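You operate a simulated robot arm through the tools that you are given. There is no shell and no other tool. Be economical: measure what you need, move in short steps, check, and stop when the job is done.

You run a simulated robot arm. Do the job below in one go: nothing can be reset, and whatever is moved stays where it is left.

TASK
Wipe the dust off the robot vacuum's top with the orange cloth, then press go to test it.
Fine: fold the handle down and drop the cloth in the small tub. What is to be rubbed or washed off counts as gone when no trace of it is left.
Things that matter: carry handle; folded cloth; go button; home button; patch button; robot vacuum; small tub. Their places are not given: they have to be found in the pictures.

The check looks at the end state, three seconds after you hand in, the way a careful person would. Anything else that was tipped, shoved, dropped, spilled or broken makes it a failure. Flat cloth is picked up by pressing the open fingertips on it (5 to 10 N) and closing them slowly along it; thin cloth reads only 2 to 8 mm in the jaws.

THE ROBOT
A 7-joint arm with a two-finger parallel gripper, fixed in place. Base frame: the origin is at the foot of the arm, x ahead of it, y to its left, z up; the work surface is at about z = 0.86. Lengths are in m, angles in rad, forces in N, time in s.
With the tool pointing down near the work surface it reaches from about 0.32 to 0.74 m from the base axis. Its first joint turns from -2.007 to 2.007 rad. Payload 3.91 kg.
Tool frame: the origin (TCP) lies between the finger pads and is the grasp point; the fingertips stand 0.03 m ahead of it; z points along the fingers, y is the line along which they close. Largest opening 0.11 m; finger width 0.02, thickness 0.01; the body of the gripper, 0.048 by 0.112 m, starts 0.055 m behind the TCP.
Orientation is that of the tool frame in the base frame, as a unit quaternion [w, x, y, z]. With the fingers straight down and closing along the base's y, the tool's x points along the base's -x, its y along +y and its z along -z.

THE INTERFACE
- The arm moves only by the tool move_arm. Its argument "plan" is a list that holds one entry, the list of rows, each a list of 7 numbers: the gripper command, from -1 (shut) to 1 (fully open), values between in proportion, then the shift along the base's x, y, z in m, then the turn, a rotation vector about the base's x, y, z in rad. In form: [[[gripper, tx, ty, tz, rx, ry, rz], ...]]. A call has 1 to 12 rows; each row is the pose to reach, as a shift and turn from the pose commanded when the call began. Rows are played at 5 a second. More than 0.05 m and 0.15 rad between two rows, or a gripper value outside its range, and nothing of the call is played. A pose out of reach is approached as far as the arm can. The call stops where the force on the tool passes 40 N (or 10 N more than at its start, if that is more) or the arm is blocked; 0.2 s more then pass. Each finger travels about 0.108 m/s and halts on what it meets, pressing with about 22 N; the grip force reading is that of the motor and also rises with nothing between the fingers. The clock runs only during rows and for 0.2 s after the last one: add rows that repeat a pose to give the fingers time. It gives the time, the measured TCP pose, the force on the tool (base axes), the opening and the grip force at its end, in the units of the frame above (readings bear some noise), with the torque about the TCP (base axes, N m) and any sound that the robot's microphone picked up, and new pictures: "pictures" is both (left out), scene, wrist or none.
- Cameras (640 x 400 px; columns grow to the right, rows downward): "scene" is fixed at [0.3995, -0.4988, 1.5205]; the picture's right is [1.00, 0.01, 0.00], its down [0.01, -0.50, -0.87] and it looks along [-0.01, 0.87, -0.50] (base axes); focal length 325 px, centre (320, 200). "wrist" rides on the gripper at [0.072, 0.017, -0.103] in the tool frame; the picture's right is [-0.23, 0.97, 0.00], its down [-0.76, -0.18, -0.62] and it looks along [-0.61, -0.14, 0.78] (tool axes); focal length 222 px, centre (320, 200).
- slide_trunk(by): slides the trunk up (or, below 0, down) by that many m; the arm rides with it, the base frame stays. It gives what a move gives, with no picture.
- pixel_to_xyz(camera, pixels): for up to 12 pixels [column, row] of the newest picture of that camera ("zoom" is the newest enlarged one), the place [x, y, z] in the base frame of the surface seen there, good to about 0.002 m. The clock stands still meanwhile.
- zoom(camera, box): a new picture of the part [left, top, right, bottom] of that camera's present view, enlarged. The clock stands still meanwhile.
- sign_off(): hands the job in; it is judged then, once.

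Go step by step. Measure first, check grasps and placings, and put right what went wrong. The budget is 80 turns and 200 pictures, counting those below and the enlarged ones. Unless the task says otherwise, let go and move clear before handing in, and close with one line.

The tools are called after ">>>" by a JSON object that holds its "op" and its "data". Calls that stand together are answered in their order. move_arm: Moves the arm, as the interface text tells. Its arguments: {"type":"object","properties":{"plan":{"type":"array","items":{"type":"array","items":{"type":"array","items":{"type":"number"}}}},"pictures":{"type":"string","enum":["both","scene","wrist","none"]}},"required":["plan"]} The other tools are called the same way: slide_trunk (by) slides the trunk up or down; pixel_to_xyz (camera, pixels) gives the place of the surface under pixels of a picture; zoom (camera, box) takes an enlarged picture of a part of a camera's view; sign_off () hands the job in.

At the start:

```text
t: 0.0
position: [0.332, 0.3334, 1.3145]
tcp_rot: [0.001, 0.001, 1.0, 0.0]
contact_force: [0.0, -0.2, 1.1]
wrist_torque: [0.02, 0.04, -0.02]
gripper_width: 0.11
grasp_force: 0.1
trunk travel left (down, up): [-0.85, 0.14]
```

scene: 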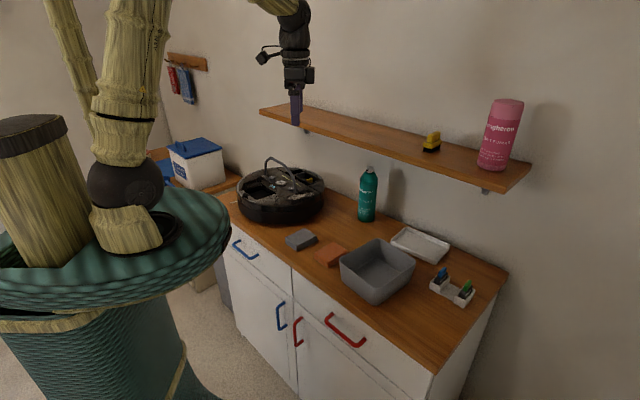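
wrist: 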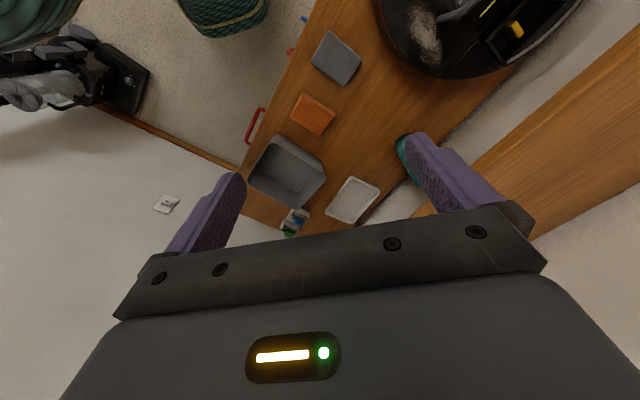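

The scene shows the vacuum around (282,195), the orange cloth at (331,254) and a grey tub at (377,270). I'll zoom in on these and measure them.

>>> {"op": "zoom", "data": {"camera": "scene", "box": [225, 145, 345, 235]}}

>>> {"op": "zoom", "data": {"camera": "scene", "box": [270, 210, 490, 320]}}

>>> {"op": "pixel_to_xyz", "data": {"camera": "scene", "pixels": [[331, 254], [319, 252], [333, 244], [346, 255], [329, 265], [302, 239], [341, 262], [374, 241], [414, 262], [373, 302], [375, 275], [367, 195]]}}

```text
4.44 times, centred on (285, 190) of scene
```

zoom: 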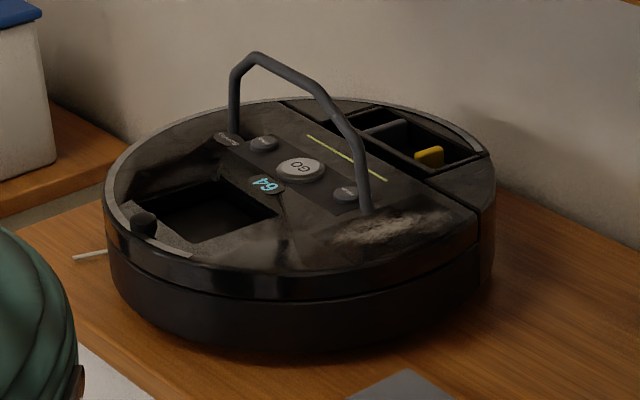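

```text
2.91 times, centred on (380, 265) of scene
```

zoom: 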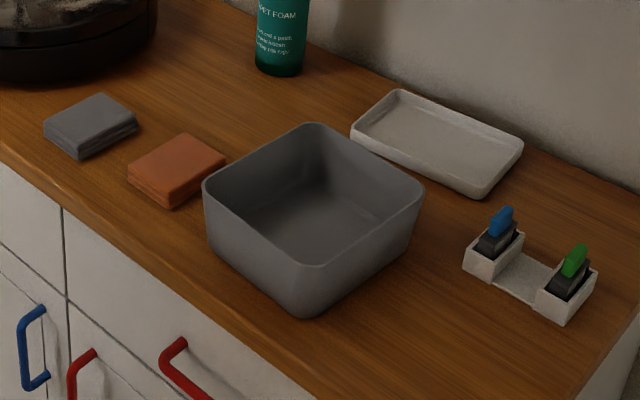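

```text
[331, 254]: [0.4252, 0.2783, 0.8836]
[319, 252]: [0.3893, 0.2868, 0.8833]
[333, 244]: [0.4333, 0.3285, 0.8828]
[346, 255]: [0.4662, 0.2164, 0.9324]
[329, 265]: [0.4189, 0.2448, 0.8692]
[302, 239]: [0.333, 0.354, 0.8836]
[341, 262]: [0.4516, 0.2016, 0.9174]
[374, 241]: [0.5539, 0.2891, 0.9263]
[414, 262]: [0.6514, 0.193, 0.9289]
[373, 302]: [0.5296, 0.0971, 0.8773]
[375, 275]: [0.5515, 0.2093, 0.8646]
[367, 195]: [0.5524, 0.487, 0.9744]
```

The cloth is a folded pad about 24 mm high. I'll measure its corners and then the vacuum in detail.

>>> {"op": "pixel_to_xyz", "data": {"camera": "zoom", "pixels": [[130, 171], [187, 136], [225, 159], [172, 193], [178, 165], [204, 187], [312, 124], [422, 187], [308, 264], [172, 205], [90, 112], [145, 190]]}}

>>> {"op": "zoom", "data": {"camera": "scene", "box": [235, 150, 331, 210]}}

```text
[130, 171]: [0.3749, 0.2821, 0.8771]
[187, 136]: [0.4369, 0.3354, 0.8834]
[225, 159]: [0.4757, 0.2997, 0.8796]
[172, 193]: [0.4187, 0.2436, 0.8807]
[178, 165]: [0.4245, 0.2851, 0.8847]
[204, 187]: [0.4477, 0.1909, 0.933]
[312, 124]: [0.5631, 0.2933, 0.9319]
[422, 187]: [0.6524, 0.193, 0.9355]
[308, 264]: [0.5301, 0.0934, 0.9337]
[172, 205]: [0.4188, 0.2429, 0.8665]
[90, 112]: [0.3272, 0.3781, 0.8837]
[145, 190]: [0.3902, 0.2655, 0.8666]
```

```text
6.67 times, centred on (283, 180) of scene
```

zoom: 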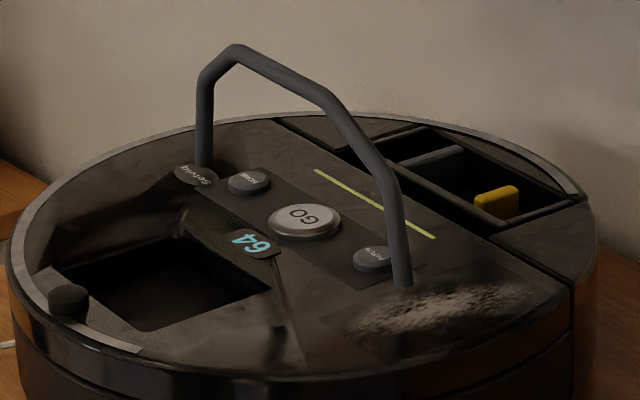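

>>> {"op": "pixel_to_xyz", "data": {"camera": "zoom", "pixels": [[304, 218], [250, 178], [374, 257], [236, 47], [330, 100], [384, 170], [403, 280], [204, 165], [355, 325], [500, 290], [520, 305], [370, 300]]}}

>>> {"op": "pixel_to_xyz", "data": {"camera": "zoom", "pixels": [[400, 328], [440, 315], [460, 290], [270, 335], [100, 220], [300, 300], [480, 260], [150, 300], [570, 260], [20, 230], [590, 230], [430, 360]]}}

>>> {"op": "zoom", "data": {"camera": "wrist", "box": [360, 0, 600, 150]}}

>>> {"op": "zoom", "data": {"camera": "scene", "box": [275, 180, 331, 215]}}

```text
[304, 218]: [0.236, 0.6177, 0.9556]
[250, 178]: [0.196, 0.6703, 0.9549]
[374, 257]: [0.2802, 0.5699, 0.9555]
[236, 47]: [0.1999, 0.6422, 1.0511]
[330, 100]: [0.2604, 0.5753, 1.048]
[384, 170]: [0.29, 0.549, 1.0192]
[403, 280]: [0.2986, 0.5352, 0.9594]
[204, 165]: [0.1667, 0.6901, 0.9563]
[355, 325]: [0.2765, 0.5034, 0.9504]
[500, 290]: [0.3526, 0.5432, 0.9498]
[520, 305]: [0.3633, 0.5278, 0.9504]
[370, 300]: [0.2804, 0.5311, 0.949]
```

```text
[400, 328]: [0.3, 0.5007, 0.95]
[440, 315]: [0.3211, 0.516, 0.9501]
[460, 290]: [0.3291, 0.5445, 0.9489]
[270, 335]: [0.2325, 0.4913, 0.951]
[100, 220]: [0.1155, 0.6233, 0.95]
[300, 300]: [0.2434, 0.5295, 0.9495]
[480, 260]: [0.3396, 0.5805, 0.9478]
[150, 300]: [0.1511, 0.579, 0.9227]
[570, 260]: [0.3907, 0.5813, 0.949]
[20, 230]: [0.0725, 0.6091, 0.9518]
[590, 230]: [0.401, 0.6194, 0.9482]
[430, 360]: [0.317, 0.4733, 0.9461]
```

```text
2.67 times, centred on (480, 75) of wrist
```

zoom: 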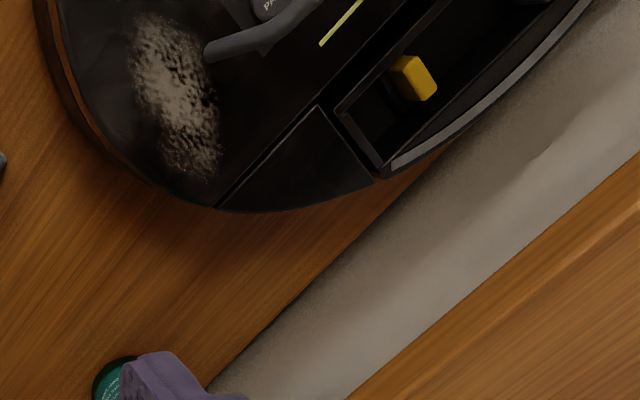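

```text
11.43 times, centred on (303, 198) of scene
```

zoom: 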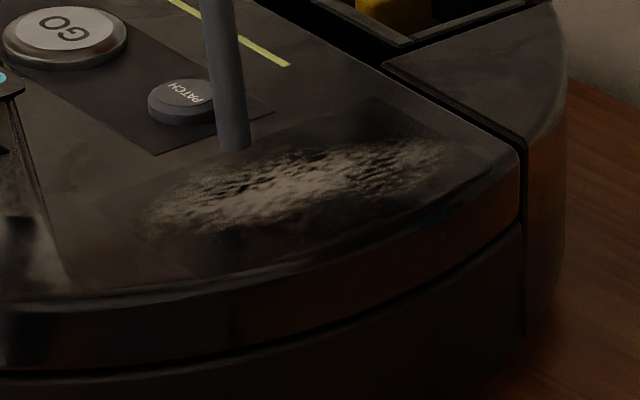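

The dust streak lies just outside the handle's near foot, and GO sits under the handle bar. I'll measure the extent of the dust and the shelf clearance.

>>> {"op": "pixel_to_xyz", "data": {"camera": "zoom", "pixels": [[145, 225], [455, 150], [300, 150], [350, 210], [200, 235], [430, 185], [240, 165], [150, 205], [515, 160], [235, 145]]}}

>>> {"op": "pixel_to_xyz", "data": {"camera": "scene", "pixels": [[260, 112], [290, 110], [330, 128], [400, 158], [515, 185], [350, 170], [450, 215], [300, 150], [367, 170]]}}

```text
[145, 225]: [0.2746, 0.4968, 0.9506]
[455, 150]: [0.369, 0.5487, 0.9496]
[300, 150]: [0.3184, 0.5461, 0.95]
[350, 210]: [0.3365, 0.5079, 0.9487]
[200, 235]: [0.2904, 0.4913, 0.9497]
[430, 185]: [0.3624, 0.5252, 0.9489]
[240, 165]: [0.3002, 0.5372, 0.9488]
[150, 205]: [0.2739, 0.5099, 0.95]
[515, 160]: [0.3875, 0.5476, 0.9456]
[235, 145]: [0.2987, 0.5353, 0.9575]
```

```text
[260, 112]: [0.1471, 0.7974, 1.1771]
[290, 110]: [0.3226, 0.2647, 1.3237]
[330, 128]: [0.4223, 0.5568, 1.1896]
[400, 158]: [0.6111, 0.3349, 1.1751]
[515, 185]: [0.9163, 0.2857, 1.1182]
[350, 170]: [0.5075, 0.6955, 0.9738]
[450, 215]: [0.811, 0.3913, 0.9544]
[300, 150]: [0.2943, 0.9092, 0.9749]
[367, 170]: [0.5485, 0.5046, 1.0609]
```

The cloth's long axis (82 mm) runs at about 41° yaw. I'll grip it on its short ends, turned so the camera faces away from the handle, and start by turning and moving over the cloth.

>>> {"op": "move_arm", "data": {"plan": [[[1, 0.008, -0.004, -0.01, 0, 0, 0.14], [1, 0.016, -0.008, -0.02, 0, 0, 0.28], [1, 0.024, -0.011, -0.03, 0, 0, 0.42], [1, 0.032, -0.015, -0.04, 0, 0, 0.56], [1, 0.04, -0.018, -0.05, 0, 0, 0.7], [1, 0.048, -0.022, -0.065, 0, 0, 0.84], [1, 0.056, -0.026, -0.08, 0, 0, 0.98], [1, 0.064, -0.03, -0.095, 0, 0, 1.12], [1, 0.072, -0.034, -0.11, 0, 0, 1.26], [1, 0.08, -0.038, -0.125, 0, 0, 1.4], [1, 0.088, -0.041, -0.14, 0, 0, 1.54], [1, 0.094, -0.043, -0.155, 0, 0, 1.68]]], "pictures": "scene"}}

```text
t: 2.6
position: [0.4291, 0.2907, 1.1572]
tcp_rot: [0.0, 0.745, -0.667, 0.0]
contact_force: [0.4, -0.2, 0.1]
wrist_torque: [0.04, 0.04, -0.02]
gripper_width: 0.1101
grasp_force: 0.0
trunk travel left (down, up): [-0.85, 0.14]
```

scene: 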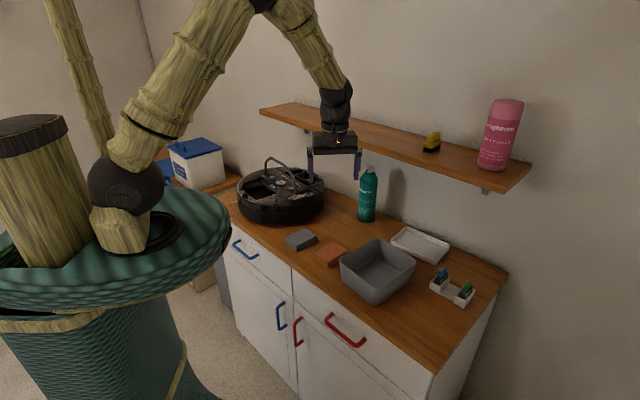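

The turn is going well. I'll finish it and descend to just above the cloth.

>>> {"op": "move_arm", "data": {"plan": [[[1, 0, 0, -0.03, 0, 0, 0.13], [1, 0, 0, -0.06, 0, 0, 0.26], [1, 0, 0, -0.09, 0, 0, 0.39], [1, 0, 0, -0.12, 0, 0, 0.52], [1, 0, 0, -0.15, 0, 0, 0.61], [1, 0, 0, -0.18, 0, 0, 0.61], [1, 0, 0, -0.2, 0, 0, 0.61], [1, 0, 0, -0.2, 0, 0, 0.61]]]}}

```text
t: 4.4
position: [0.4255, 0.2909, 0.9591]
tcp_rot: [0.0, 0.911, -0.413, 0.0]
contact_force: [0.0, 0.1, -0.1]
wrist_torque: [0.01, -0.03, 0.02]
gripper_width: 0.1102
grasp_force: 0.0
trunk travel left (down, up): [-0.85, 0.14]
```

scene: 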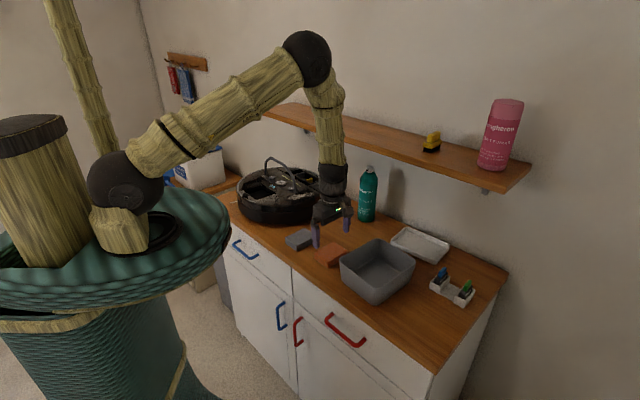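
wrist: 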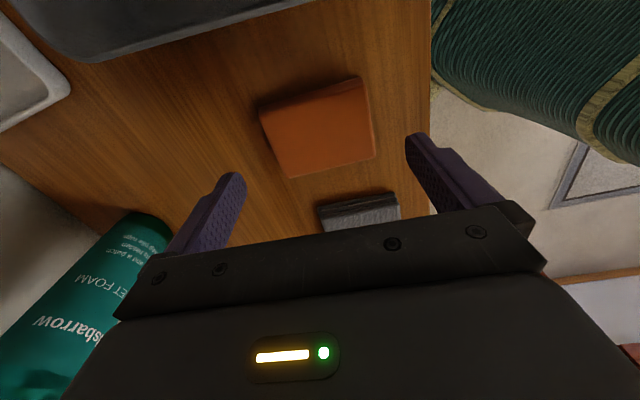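

The cloth at (318,130) is centred between the fingers. I'll descend to TCP z = 0.899 and close.

>>> {"op": "move_arm", "data": {"plan": [[[1, 0, 0, -0.03, 0, 0, 0], [1, 0, 0, -0.05, 0, 0, 0], [1, 0, 0, -0.06, 0, 0, 0], [1, 0, 0, -0.06, 0, 0, 0], [0.6, 0, 0, -0.06, 0, 0, 0], [0.4, 0, 0, -0.06, 0, 0, 0], [0.3, 0, 0, -0.06, 0, 0, 0], [0.2, 0, 0, -0.06, 0, 0, 0], [0.2, 0, 0, -0.06, 0, 0, 0]]]}}

```text
t: 6.4
position: [0.4264, 0.2912, 0.8991]
tcp_rot: [0.0, 0.911, -0.413, 0.0]
contact_force: [0.0, 0.1, 0.2]
wrist_torque: [0.01, 0.02, -0.02]
gripper_width: 0.0914
grasp_force: 22.2
trunk travel left (down, up): [-0.85, 0.14]
```

scene: 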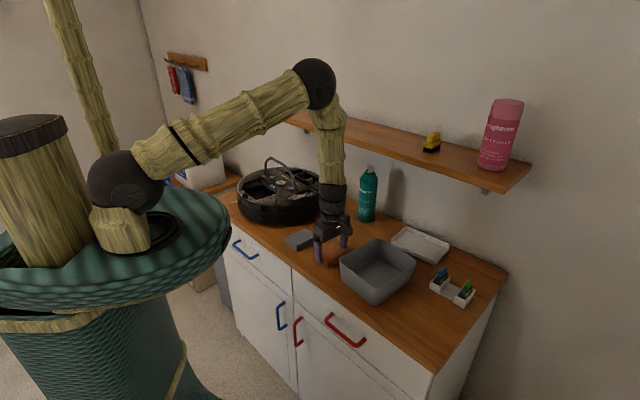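
wrist: 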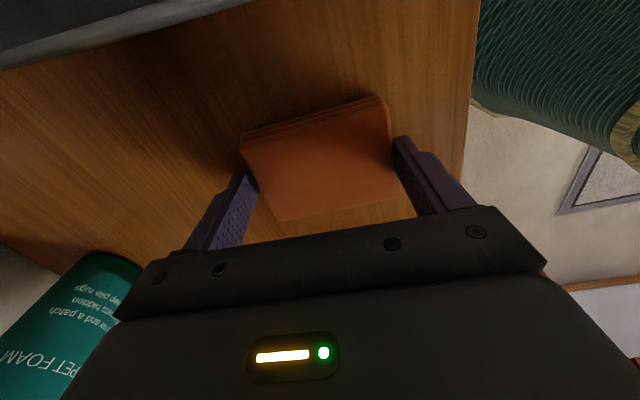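

The fingers are touching the cloth at 91 mm. I'll close fully on it, then lift a little to check the hold.

>>> {"op": "move_arm", "data": {"plan": [[[0.2, 0, 0, 0, 0, 0, 0], [0, 0, 0, 0, 0, 0, 0], [-0.2, 0, 0, 0, 0, 0, 0], [-0.4, 0, 0, 0, 0, 0, 0], [-0.4, 0, 0, 0.01, 0, 0, 0], [-0.4, 0, 0, 0.04, 0, 0, 0], [-0.4, 0, 0, 0.08, 0, 0, 0], [-0.4, 0, 0, 0.08, 0, 0, 0]]]}}

```text
t: 8.2
position: [0.4258, 0.2931, 0.9806]
tcp_rot: [0.0, 0.911, -0.413, 0.0]
contact_force: [0.3, 0.3, 0.1]
wrist_torque: [-0.02, 0.02, 0.0]
gripper_width: 0.0917
grasp_force: 21.7
trunk travel left (down, up): [-0.85, 0.14]
```

scene: 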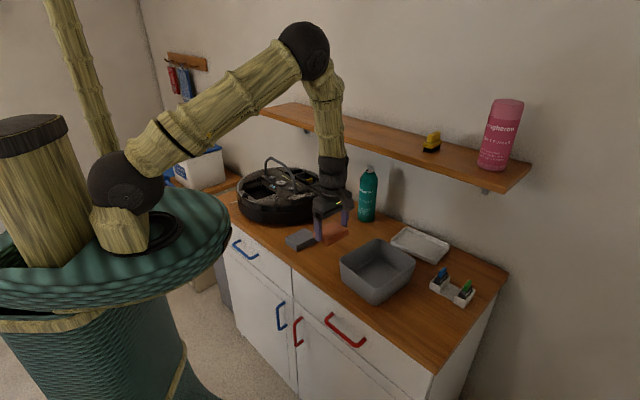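
wrist: 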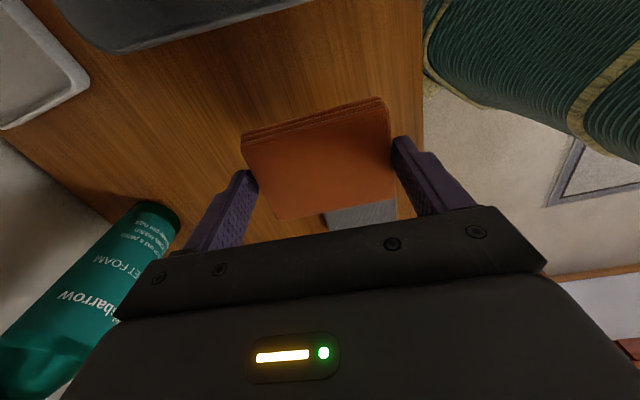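

The cloth is held firmly. I'll measure its footprint relative to the hand before approaching the handle.

>>> {"op": "pixel_to_xyz", "data": {"camera": "wrist", "pixels": [[246, 148], [385, 112], [394, 192], [282, 216], [320, 165], [242, 138], [380, 99]]}}

```text
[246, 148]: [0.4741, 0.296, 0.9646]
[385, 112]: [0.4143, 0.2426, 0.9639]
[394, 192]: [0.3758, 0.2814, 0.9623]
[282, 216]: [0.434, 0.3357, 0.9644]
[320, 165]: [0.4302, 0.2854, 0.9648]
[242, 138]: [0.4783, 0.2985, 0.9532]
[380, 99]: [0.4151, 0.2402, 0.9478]
```

The cloth footprint is about ±44 mm along u and −27/+31 mm along v. I'll raise it and carry it to over the dust, staying outside the handle foot.

>>> {"op": "move_arm", "data": {"plan": [[[-0.4, 0, 0, 0.03, 0, 0, 0], [-0.4, 0, 0, 0.06, 0, 0, 0], [-0.4, -0.017, 0.035, 0.06, 0, 0, 0], [-0.4, -0.035, 0.07, 0.06, 0, 0, 0], [-0.4, -0.052, 0.105, 0.06, 0, 0, 0], [-0.4, -0.07, 0.14, 0.06, 0, 0, 0], [-0.4, -0.087, 0.175, 0.06, 0, 0, 0], [-0.4, -0.096, 0.195, 0.06, 0, 0, 0], [-0.4, -0.104, 0.211, 0.06, 0, 0, 0], [-0.4, -0.104, 0.211, 0.06, 0, 0, 0]]]}}

```text
t: 10.4
position: [0.3232, 0.5005, 1.0394]
tcp_rot: [0.0, 0.911, -0.413, 0.0]
contact_force: [0.1, -0.6, -0.7]
wrist_torque: [-0.01, -0.05, 0.03]
gripper_width: 0.0913
grasp_force: 21.9
trunk travel left (down, up): [-0.85, 0.14]
```

scene: 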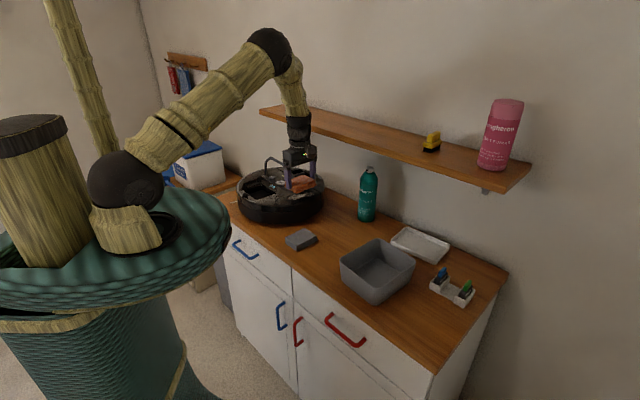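
wrist: 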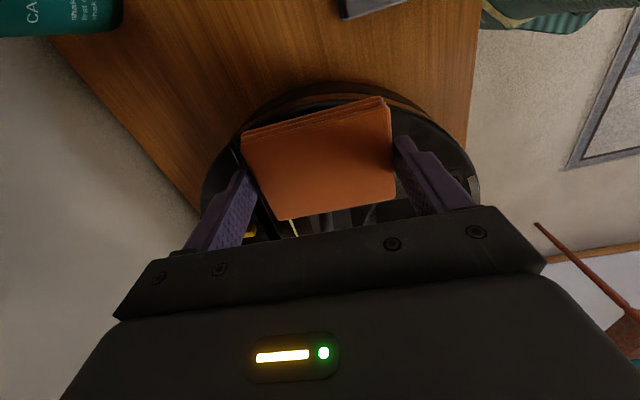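

The cloth is over the dust and the shelf is clear. I'll descend slowly until it touches.

>>> {"op": "move_arm", "data": {"plan": [[[-0.4, 0, 0, -0.02, 0, 0, 0], [-0.4, 0, 0, -0.04, 0, 0, 0], [-0.4, 0, 0, -0.048, 0, 0, 0], [-0.4, 0, 0, -0.051, 0, 0, 0], [-0.4, 0, 0, -0.053, 0, 0, 0], [-0.4, 0, 0, -0.054, 0, 0, 0], [-0.4, 0, 0, -0.054, 0, 0, 0]]], "pictures": "scene"}}

```text
t: 12.0
position: [0.3214, 0.5012, 0.9868]
tcp_rot: [-0.002, 0.911, -0.413, 0.0]
contact_force: [0.5, -0.3, 26.3]
wrist_torque: [-0.06, -0.01, 0.07]
gripper_width: 0.0912
grasp_force: 21.8
trunk travel left (down, up): [-0.85, 0.14]
```

scene: 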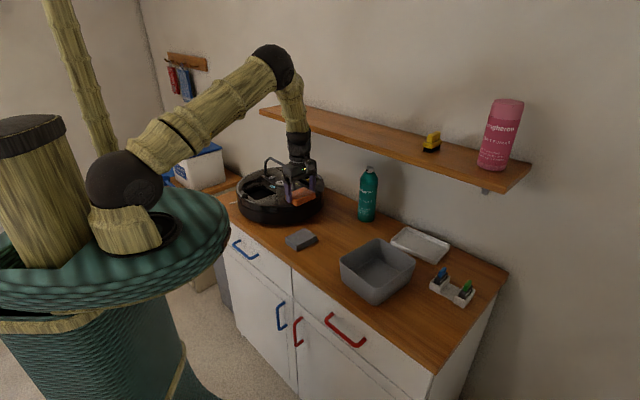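

Contact is 26 N, which is firm. I'll ease up 2 mm and make a back-and-forth stroke along u.

>>> {"op": "move_arm", "data": {"plan": [[[-0.4, 0, 0, 0.002, 0, 0, 0], [-0.4, 0.011, 0.01, 0.002, 0, 0, 0], [-0.4, 0.022, 0.02, 0.002, 0, 0, 0], [-0.4, 0.022, 0.02, 0.002, 0, 0, 0], [-0.4, 0.011, 0.01, 0.002, 0, 0, 0], [-0.4, 0, 0, 0.002, 0, 0, 0], [-0.4, -0.011, -0.01, 0.002, 0, 0, 0], [-0.4, -0.022, -0.02, 0.002, 0, 0, 0], [-0.4, -0.03, -0.026, 0.002, 0, 0, 0], [-0.4, -0.015, -0.013, 0.002, 0, 0, 0], [-0.4, 0, 0, 0.002, 0, 0, 0]]], "pictures": "scene"}}

```text
t: 14.4
position: [0.3219, 0.5017, 0.9868]
tcp_rot: [0.001, 0.911, -0.413, 0.0]
contact_force: [-0.4, -0.8, 2.1]
wrist_torque: [-0.09, 0.13, 0.08]
gripper_width: 0.0909
grasp_force: 21.8
trunk travel left (down, up): [-0.85, 0.14]
```

scene: 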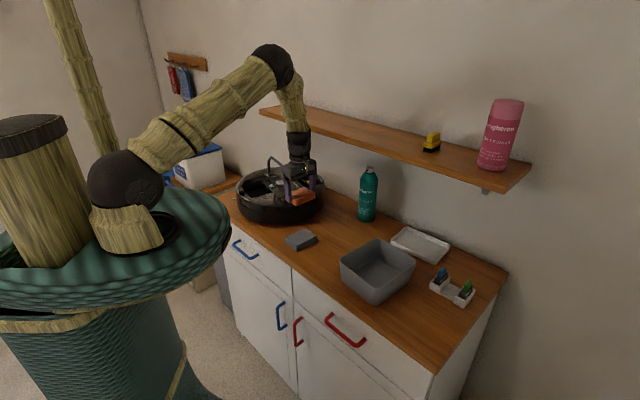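

The force is down to 2 N. I'll press about 1.2 mm deeper, shift 4 mm toward the handle foot and stroke again twice.

>>> {"op": "move_arm", "data": {"plan": [[[-0.4, -0.003, 0.003, -0.001, 0, 0, 0], [-0.4, 0.012, 0.016, -0.001, 0, 0, 0], [-0.4, 0.023, 0.026, -0.001, 0, 0, 0], [-0.4, 0.008, 0.013, -0.001, 0, 0, 0], [-0.4, -0.007, 0.0, -0.001, 0, 0, 0], [-0.4, -0.022, -0.013, -0.001, 0, 0, 0], [-0.4, -0.033, -0.023, -0.001, 0, 0, 0], [-0.4, -0.018, -0.01, -0.001, 0, 0, 0], [-0.4, -0.003, 0.003, -0.001, 0, 0, 0], [-0.4, 0.004, -0.005, -0.001, 0, 0, 0]]], "pictures": "none"}}

>>> {"op": "move_arm", "data": {"plan": [[[-0.4, 0, 0, 0.02, 0, 0, 0], [-0.4, 0.01, -0.012, 0.06, 0, 0, 0], [-0.4, 0.035, -0.04, 0.08, 0, 0, 0], [-0.4, 0.06, -0.068, 0.08, 0, 0, 0], [-0.4, 0.08, -0.1, 0.08, 0, 0, 0], [-0.4, 0.08, -0.14, 0.08, 0, 0, 0], [-0.4, 0.08, -0.14, 0.08, 0, 0, 0]]]}}

>>> {"op": "zoom", "data": {"camera": "scene", "box": [235, 150, 331, 210]}}

```text
t: 16.6
position: [0.3263, 0.4963, 0.9864]
tcp_rot: [-0.001, 0.911, -0.412, -0.001]
contact_force: [-1.9, 4.5, 9.1]
wrist_torque: [-0.03, 0.24, -0.11]
gripper_width: 0.0912
grasp_force: 21.9
trunk travel left (down, up): [-0.85, 0.14]
```

```text
t: 18.2
position: [0.4065, 0.3587, 1.0642]
tcp_rot: [0.0, 0.911, -0.412, 0.0]
contact_force: [0.9, 0.2, -1.4]
wrist_torque: [-0.03, 0.02, 0.0]
gripper_width: 0.0912
grasp_force: 21.8
trunk travel left (down, up): [-0.85, 0.14]
```

scene: 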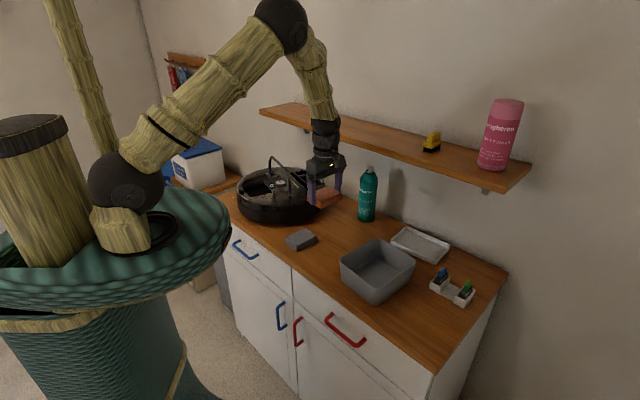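
wrist: 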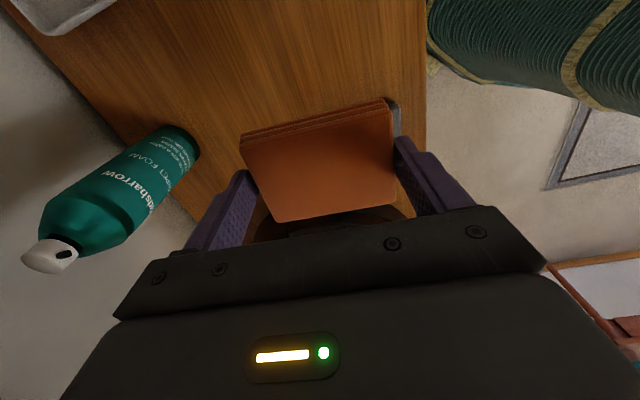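

```text
6.67 times, centred on (283, 180) of scene
```

zoom: 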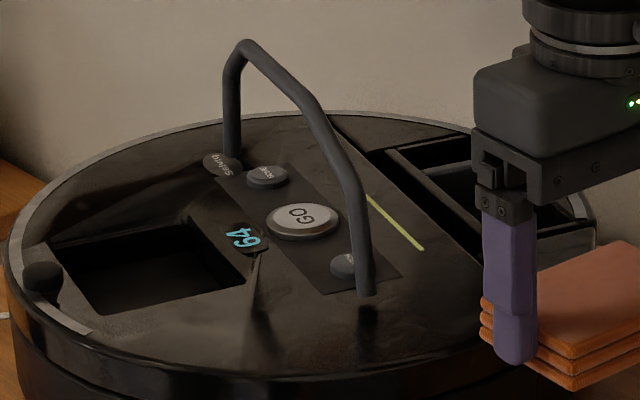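

The vacuum turned a few degrees under the rubbing, and the hand still hides part of it. I'll move over the tub without letting go and check that no dust is left.

>>> {"op": "move_arm", "data": {"plan": [[[-0.4, 0.03, -0.035, 0, 0, 0, 0], [-0.4, 0.06, -0.07, 0, 0, 0, 0], [-0.4, 0.09, -0.105, 0, 0, 0, 0], [-0.4, 0.12, -0.14, 0, 0, 0, 0], [-0.4, 0.143, -0.165, 0, 0, 0, 0], [-0.4, 0.143, -0.165, 0, 0, 0, 0]]], "pictures": "both"}}

>>> {"op": "zoom", "data": {"camera": "scene", "box": [235, 155, 331, 215]}}

>>> {"op": "zoom", "data": {"camera": "scene", "box": [271, 180, 327, 215]}}

```text
t: 19.6
position: [0.5472, 0.1915, 1.0669]
tcp_rot: [0.0, 0.911, -0.412, 0.0]
contact_force: [0.3, -0.6, -0.2]
wrist_torque: [0.01, 0.01, 0.0]
gripper_width: 0.091
grasp_force: 21.5
trunk travel left (down, up): [-0.85, 0.14]
```

scene: 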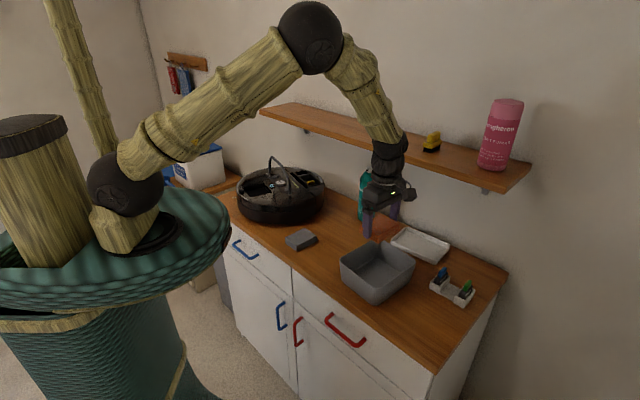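
wrist: 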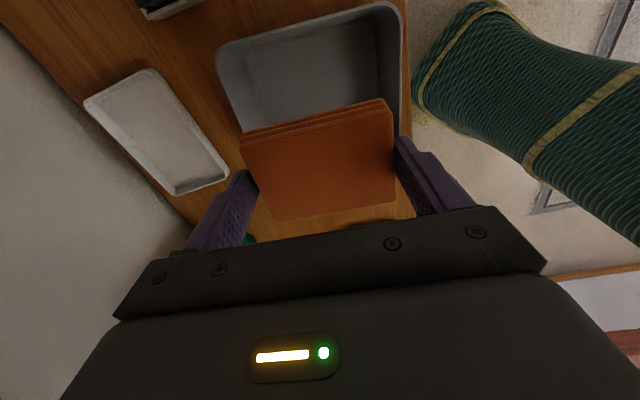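

```text
6.67 times, centred on (283, 185) of scene
```

zoom: 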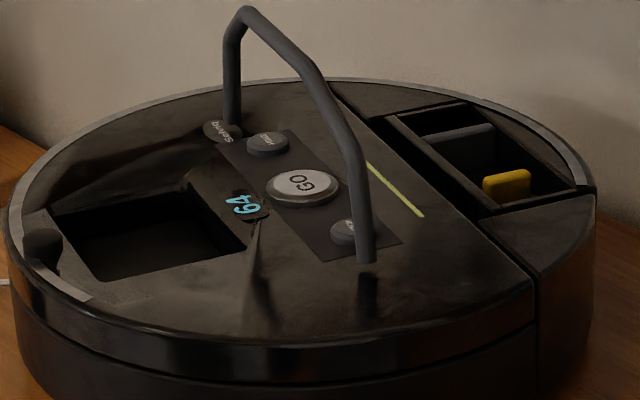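

```text
11.43 times, centred on (299, 198) of scene
```

zoom: 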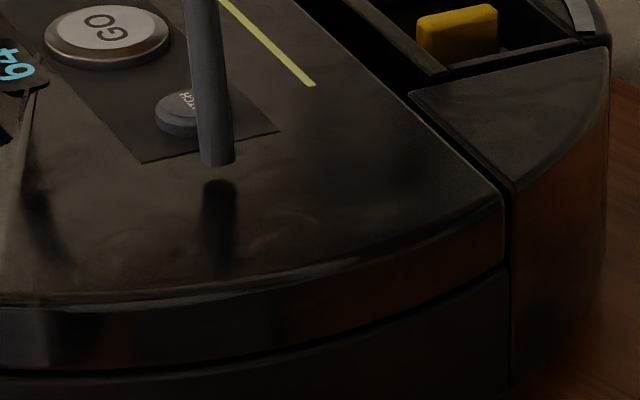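

The dust appears gone, with only faint sheen left near (230,240) in the last zoom. I'll look closer before dropping the cloth.

>>> {"op": "zoom", "data": {"camera": "scene", "box": [279, 191, 303, 206]}}

>>> {"op": "zoom", "data": {"camera": "scene", "box": [295, 187, 319, 202]}}

```text
16.00 times, centred on (291, 198) of scene
```

zoom: 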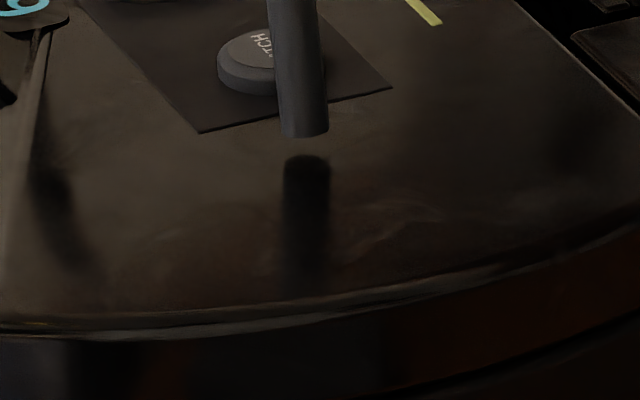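

```text
16.00 times, centred on (307, 194) of scene
```

zoom: 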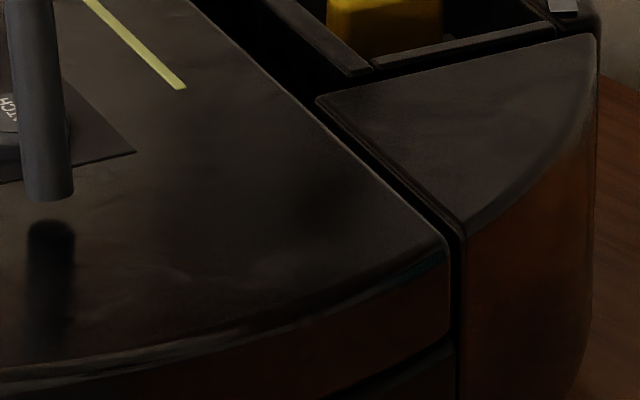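

Faint wisps remain that may only be surface sheen. I'll measure how far the vacuum turned, so a second light pass toward +u can clean further and turn it back.

>>> {"op": "zoom", "data": {"camera": "scene", "box": [235, 150, 331, 210]}}

>>> {"op": "pixel_to_xyz", "data": {"camera": "zoom", "pixels": [[304, 218], [268, 175], [342, 264], [367, 290], [243, 45], [320, 105], [232, 158], [356, 190], [590, 225], [20, 235], [540, 300], [275, 245]]}}

```text
6.67 times, centred on (283, 180) of scene
```

zoom: 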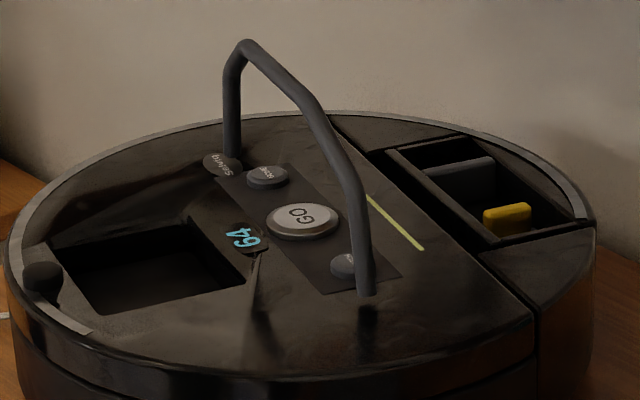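

```text
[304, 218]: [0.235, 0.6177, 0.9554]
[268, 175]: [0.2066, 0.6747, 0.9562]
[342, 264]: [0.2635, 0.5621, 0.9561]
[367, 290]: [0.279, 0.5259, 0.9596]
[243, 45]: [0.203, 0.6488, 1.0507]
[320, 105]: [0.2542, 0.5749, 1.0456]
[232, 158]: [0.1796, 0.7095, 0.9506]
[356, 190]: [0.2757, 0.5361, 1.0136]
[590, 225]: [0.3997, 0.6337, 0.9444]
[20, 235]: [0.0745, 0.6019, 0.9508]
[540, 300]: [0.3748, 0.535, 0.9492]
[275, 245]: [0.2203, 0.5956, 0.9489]
```

GO hasn't moved, so the vacuum turned purely about its centre, by about −11°. I'll bring the cloth back over the dust area, touch lightly and stroke toward +u.

>>> {"op": "move_arm", "data": {"plan": [[[-0.4, -0.028, 0.032, 0, 0, 0, 0], [-0.4, -0.056, 0.064, 0, 0, 0, 0], [-0.4, -0.084, 0.097, 0, 0, 0, 0], [-0.4, -0.112, 0.129, 0, 0, 0, 0], [-0.4, -0.14, 0.161, 0, 0, 0, 0], [-0.4, -0.168, 0.193, 0, 0, 0, 0], [-0.4, -0.196, 0.225, 0, 0, 0, 0], [-0.4, -0.224, 0.258, 0, 0, 0, 0], [-0.4, -0.252, 0.29, 0, 0, 0, 0], [-0.4, -0.252, 0.29, 0, 0, 0, 0], [-0.4, -0.252, 0.29, -0.03, 0, 0, 0], [-0.4, -0.252, 0.29, -0.06, 0, 0, 0]]], "pictures": "scene"}}

```text
t: 22.2
position: [0.2995, 0.4815, 1.0063]
tcp_rot: [0.001, 0.911, -0.413, 0.0]
contact_force: [0.8, 0.1, -0.2]
wrist_torque: [0.02, 0.02, -0.04]
gripper_width: 0.0909
grasp_force: 21.3
trunk travel left (down, up): [-0.85, 0.14]
```

scene: 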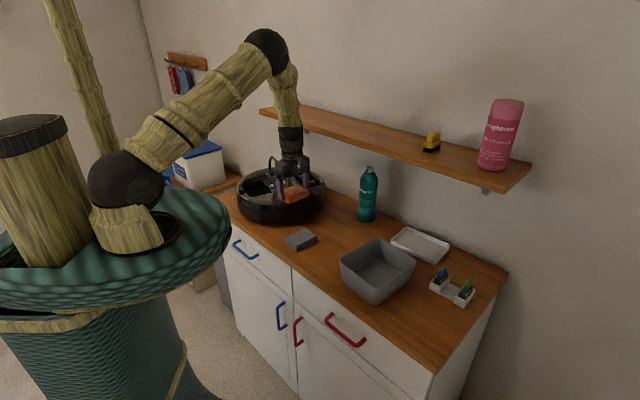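

>>> {"op": "move_arm", "data": {"plan": [[[-0.4, 0, 0, -0.012, 0, 0, 0], [-0.4, 0, 0, -0.017, 0, 0, 0], [-0.4, 0, 0, -0.0195, 0, 0, 0], [-0.4, 0, 0, -0.0195, 0, 0, 0], [-0.4, 0.007, 0.006, -0.0195, 0, 0, 0], [-0.4, 0.015, 0.013, -0.0195, 0, 0, 0], [-0.4, 0.022, 0.02, -0.0195, 0, 0, 0], [-0.4, 0.03, 0.026, -0.0195, 0, 0, 0]]], "pictures": "scene"}}

>>> {"op": "zoom", "data": {"camera": "scene", "box": [235, 150, 331, 210]}}

```text
t: 24.0
position: [0.3271, 0.5072, 0.9865]
tcp_rot: [0.001, 0.911, -0.412, 0.001]
contact_force: [0.1, -0.1, -0.5]
wrist_torque: [-0.02, 0.0, 0.0]
gripper_width: 0.0911
grasp_force: 22.6
trunk travel left (down, up): [-0.85, 0.14]
```

scene: 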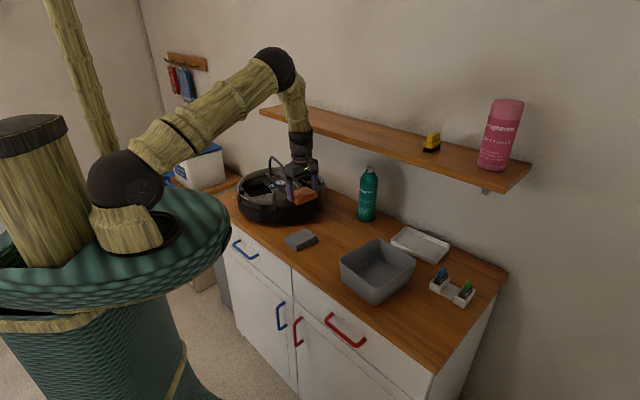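

```text
6.67 times, centred on (283, 180) of scene
```

zoom: 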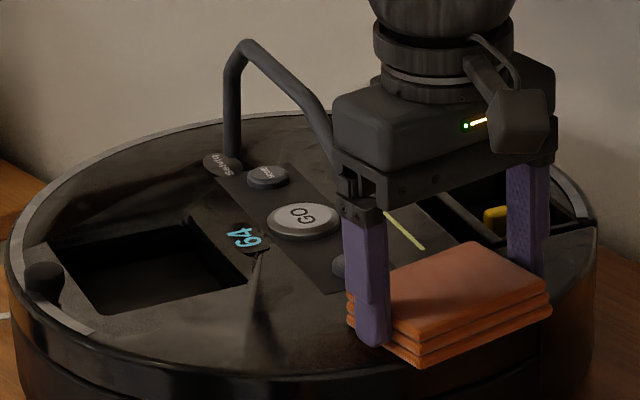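

It was hovering with no contact and the vacuum didn't turn. I'll go back raised, press a bit deeper, and drag toward +u.

>>> {"op": "move_arm", "data": {"plan": [[[-0.4, -0.005, -0.004, 0.01, 0, 0, 0], [-0.4, -0.03, -0.026, 0.01, 0, 0, 0], [-0.4, -0.036, -0.032, 0.004, 0, 0, 0], [-0.4, -0.036, -0.032, -0.001, 0, 0, 0], [-0.4, -0.036, -0.032, -0.002, 0, 0, 0], [-0.4, -0.028, -0.025, -0.002, 0, 0, 0], [-0.4, -0.02, -0.018, -0.002, 0, 0, 0], [-0.4, -0.012, -0.011, -0.002, 0, 0, 0], [-0.4, -0.004, -0.004, -0.002, 0, 0, 0], [-0.4, 0.004, 0.003, -0.002, 0, 0, 0]]], "pictures": "scene"}}

>>> {"op": "zoom", "data": {"camera": "scene", "box": [235, 150, 331, 210]}}

```text
t: 26.2
position: [0.3303, 0.5102, 0.9862]
tcp_rot: [-0.002, 0.911, -0.413, -0.001]
contact_force: [3.1, -4.1, 18.4]
wrist_torque: [-0.44, -0.06, -0.09]
gripper_width: 0.0911
grasp_force: 21.8
trunk travel left (down, up): [-0.85, 0.14]
```

scene: 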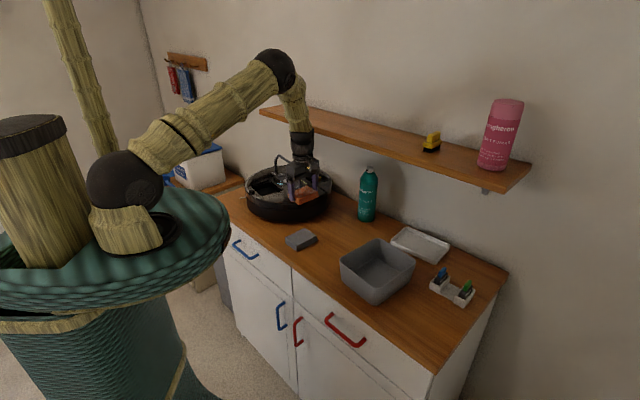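

```text
6.67 times, centred on (283, 180) of scene
```

zoom: 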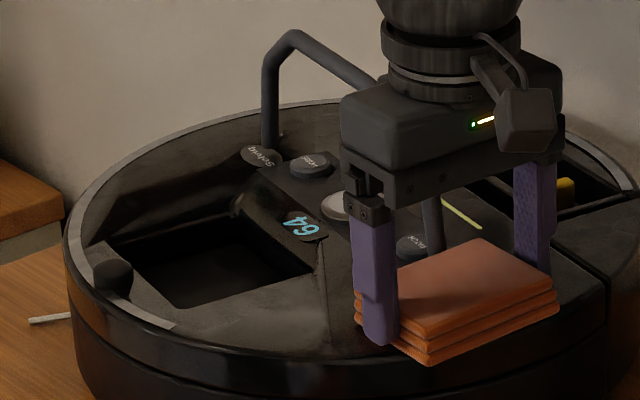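

The drag moved the vacuum itself, so its left edge went from column 5 to 65. I'll measure the displacement before correcting it.

>>> {"op": "pixel_to_xyz", "data": {"camera": "zoom", "pixels": [[311, 163], [410, 246], [335, 205], [262, 155], [295, 33], [112, 270], [430, 255]]}}

```text
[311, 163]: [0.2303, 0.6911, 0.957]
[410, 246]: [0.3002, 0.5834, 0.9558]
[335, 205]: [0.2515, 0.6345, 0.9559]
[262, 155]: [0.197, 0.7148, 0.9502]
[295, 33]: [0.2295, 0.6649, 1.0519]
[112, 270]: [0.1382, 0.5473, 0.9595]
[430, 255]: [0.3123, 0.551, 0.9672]
```

The vacuum moved about 32 mm toward +u and its rotation is now −7° from the start. I'll stop dragging, lift, and go to the tub to inspect; I can nudge the vacuum back afterwards from inside its empty bay.

>>> {"op": "move_arm", "data": {"plan": [[[-0.4, 0, 0, 0.02, 0, 0, 0], [-0.4, 0.005, -0.006, 0.06, 0, 0, 0], [-0.4, 0.025, -0.034, 0.08, 0, 0, 0], [-0.4, 0.048, -0.07, 0.08, 0, 0, 0], [-0.4, 0.072, -0.106, 0.08, 0, 0, 0], [-0.4, 0.096, -0.142, 0.08, 0, 0, 0], [-0.4, 0.12, -0.178, 0.08, 0, 0, 0], [-0.4, 0.144, -0.214, 0.08, 0, 0, 0], [-0.4, 0.168, -0.25, 0.08, 0, 0, 0], [-0.4, 0.192, -0.285, 0.08, 0, 0, 0], [-0.4, 0.216, -0.317, 0.08, 0, 0, 0], [-0.4, 0.216, -0.317, 0.08, 0, 0, 0]]]}}

>>> {"op": "zoom", "data": {"camera": "scene", "box": [241, 150, 337, 210]}}

>>> {"op": "zoom", "data": {"camera": "scene", "box": [284, 183, 316, 203]}}

```text
t: 28.8
position: [0.5462, 0.1936, 1.0664]
tcp_rot: [0.0, 0.911, -0.413, 0.0]
contact_force: [0.6, 0.2, 0.2]
wrist_torque: [0.0, -0.02, 0.04]
gripper_width: 0.0915
grasp_force: 21.9
trunk travel left (down, up): [-0.85, 0.14]
```

scene: 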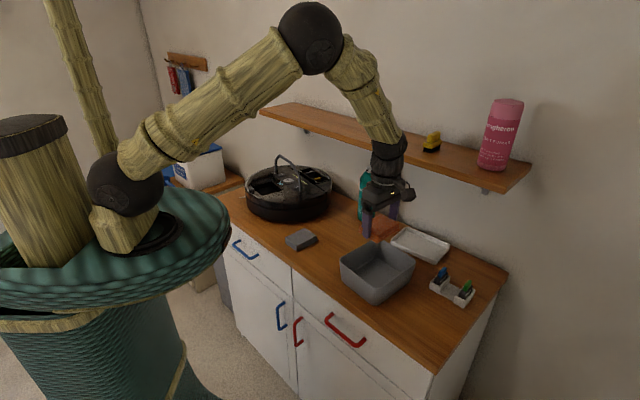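
wrist: 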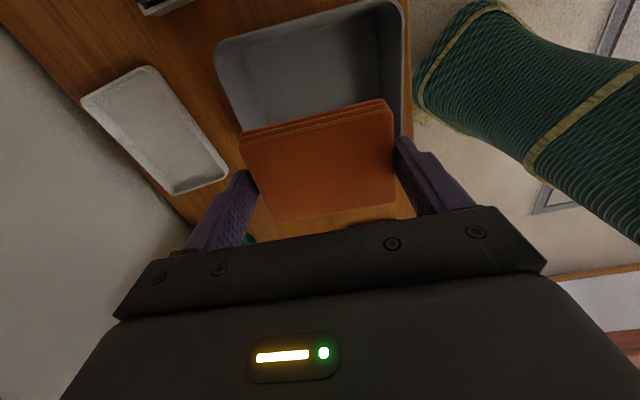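

```text
6.67 times, centred on (289, 180) of scene
```

zoom: 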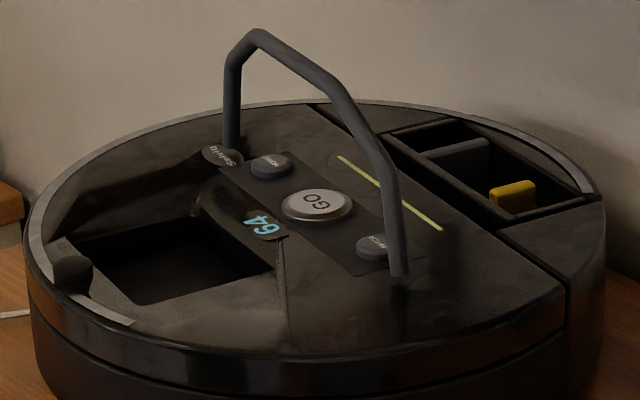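

```text
16.00 times, centred on (300, 193) of scene
```

zoom: 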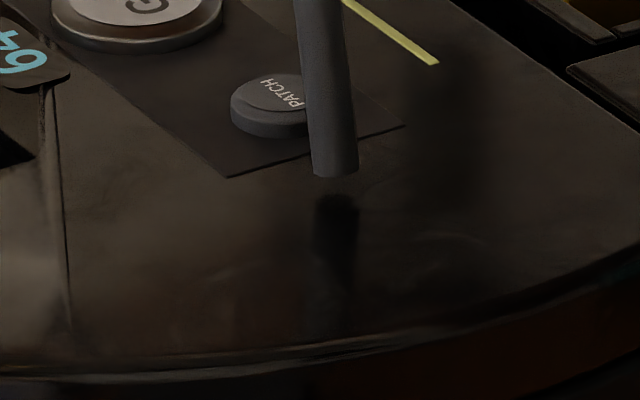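

The faint wisps changed as the vacuum moved, so they were reflections and the dust is gone. The TCP is centred over the tub, so I'll lower the cloth inside and release it.

>>> {"op": "move_arm", "data": {"plan": [[[-0.4, 0.002, 0, -0.04, 0, 0, 0], [-0.4, 0.002, 0, -0.08, 0, 0, 0], [-0.4, 0.002, 0, -0.12, 0, 0, 0], [-0.4, 0.002, 0, -0.143, 0, 0, 0], [-0.4, 0.002, 0, -0.143, 0, 0, 0], [0.82, 0.002, 0, -0.143, 0, 0, 0], [0.82, 0.002, 0, -0.143, 0, 0, 0], [0.82, 0.002, 0, -0.1, 0, 0, 0], [0.82, 0.002, 0, -0.06, 0, 0, 0], [0.82, 0.002, 0, -0.02, 0, 0, 0], [0.82, 0.002, 0, 0.02, 0, 0, 0], [0.82, 0.002, 0, 0.02, 0, 0, 0]]]}}

>>> {"op": "zoom", "data": {"camera": "scene", "box": [330, 220, 426, 310]}}

```text
t: 31.4
position: [0.5499, 0.1926, 1.0844]
tcp_rot: [0.001, 0.911, -0.413, 0.0]
contact_force: [-0.4, -0.4, 0.5]
wrist_torque: [0.02, 0.03, 0.02]
gripper_width: 0.1002
grasp_force: 0.0
trunk travel left (down, up): [-0.85, 0.14]
```

scene: 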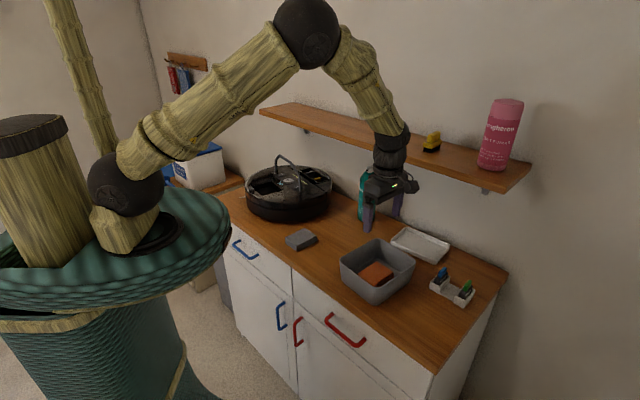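
wrist: 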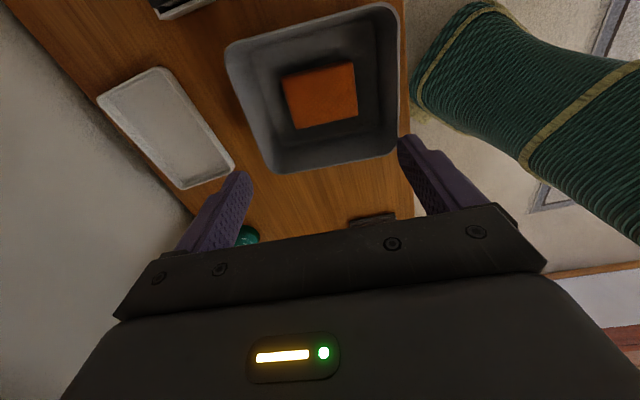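

```text
4.44 times, centred on (378, 265) of scene
```

zoom: 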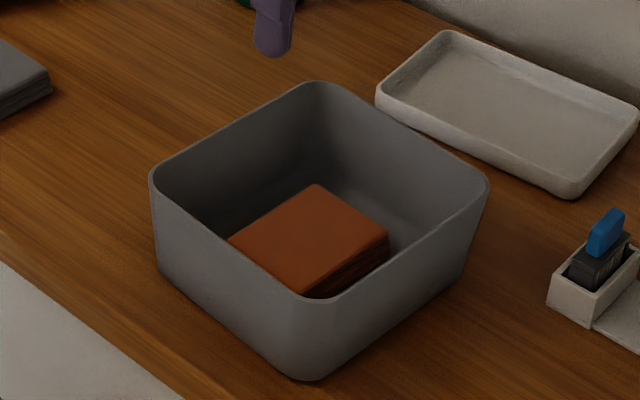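

The cloth is in the tub. I'll close the fingers, turn the hand back −1.57 rad so its thin side lies along u, and measure the vacuum's bay and handle as they now stand.

>>> {"op": "move_arm", "data": {"plan": [[[0.5, -0.01, 0.005, 0.02, 0, 0, -0.14], [0, -0.02, 0.01, 0.04, 0, 0, -0.28], [-0.5, -0.03, 0.015, 0.06, 0, 0, -0.42], [-1, -0.04, 0.02, 0.08, 0, 0, -0.56], [-1, -0.05, 0.025, 0.1, 0, 0, -0.7], [-1, -0.06, 0.03, 0.1, 0, 0, -0.84], [-1, -0.07, 0.035, 0.1, 0, 0, -0.98], [-1, -0.08, 0.04, 0.1, 0, 0, -1.12], [-1, -0.09, 0.045, 0.1, 0, 0, -1.26], [-1, -0.1, 0.05, 0.1, 0, 0, -1.4], [-1, -0.1, 0.05, 0.1, 0, 0, -1.54], [-1, -0.1, 0.05, 0.1, 0, 0, -1.57]]]}}

>>> {"op": "zoom", "data": {"camera": "scene", "box": [241, 150, 337, 210]}}

>>> {"op": "pixel_to_xyz", "data": {"camera": "zoom", "pixels": [[317, 204], [270, 165], [372, 246], [260, 34], [335, 85], [399, 270], [232, 140], [80, 250], [145, 303], [270, 268], [195, 219], [170, 265]]}}

```text
t: 34.0
position: [0.45, 0.2437, 1.1845]
tcp_rot: [0.0, -0.352, 0.936, 0.0]
contact_force: [-0.1, 0.2, 0.2]
wrist_torque: [-0.01, -0.03, -0.01]
gripper_width: 0.0
grasp_force: 22.2
trunk travel left (down, up): [-0.85, 0.14]
```

scene: 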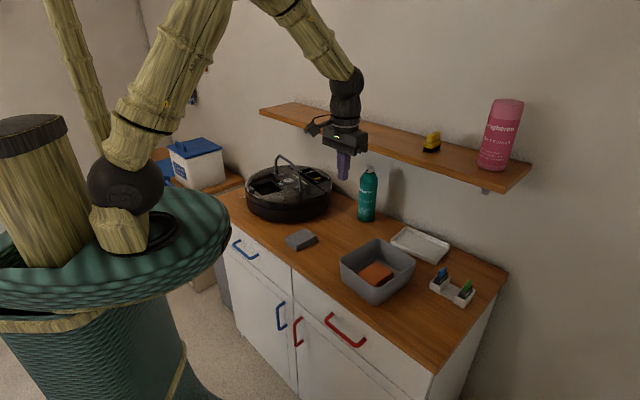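
wrist: 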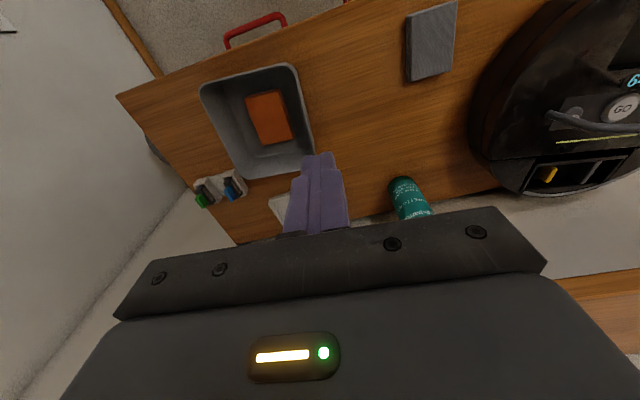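

```text
6.67 times, centred on (289, 180) of scene
```

zoom: 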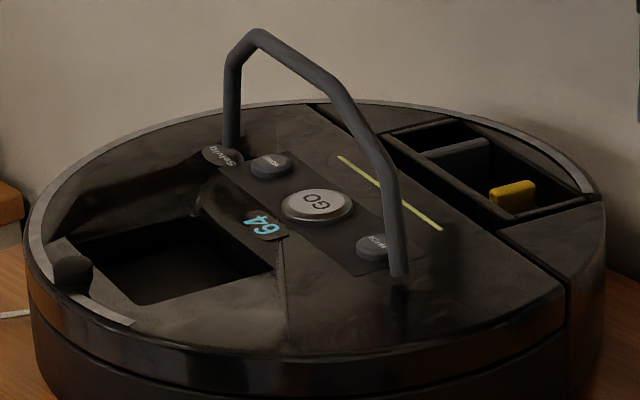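

```text
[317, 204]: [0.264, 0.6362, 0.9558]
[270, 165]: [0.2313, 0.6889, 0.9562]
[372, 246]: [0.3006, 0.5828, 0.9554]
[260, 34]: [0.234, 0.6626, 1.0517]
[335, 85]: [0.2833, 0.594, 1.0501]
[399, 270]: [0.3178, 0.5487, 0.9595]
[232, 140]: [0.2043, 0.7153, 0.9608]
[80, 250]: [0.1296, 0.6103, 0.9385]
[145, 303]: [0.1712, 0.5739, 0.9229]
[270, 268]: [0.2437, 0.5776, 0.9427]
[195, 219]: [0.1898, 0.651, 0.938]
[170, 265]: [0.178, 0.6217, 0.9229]
```

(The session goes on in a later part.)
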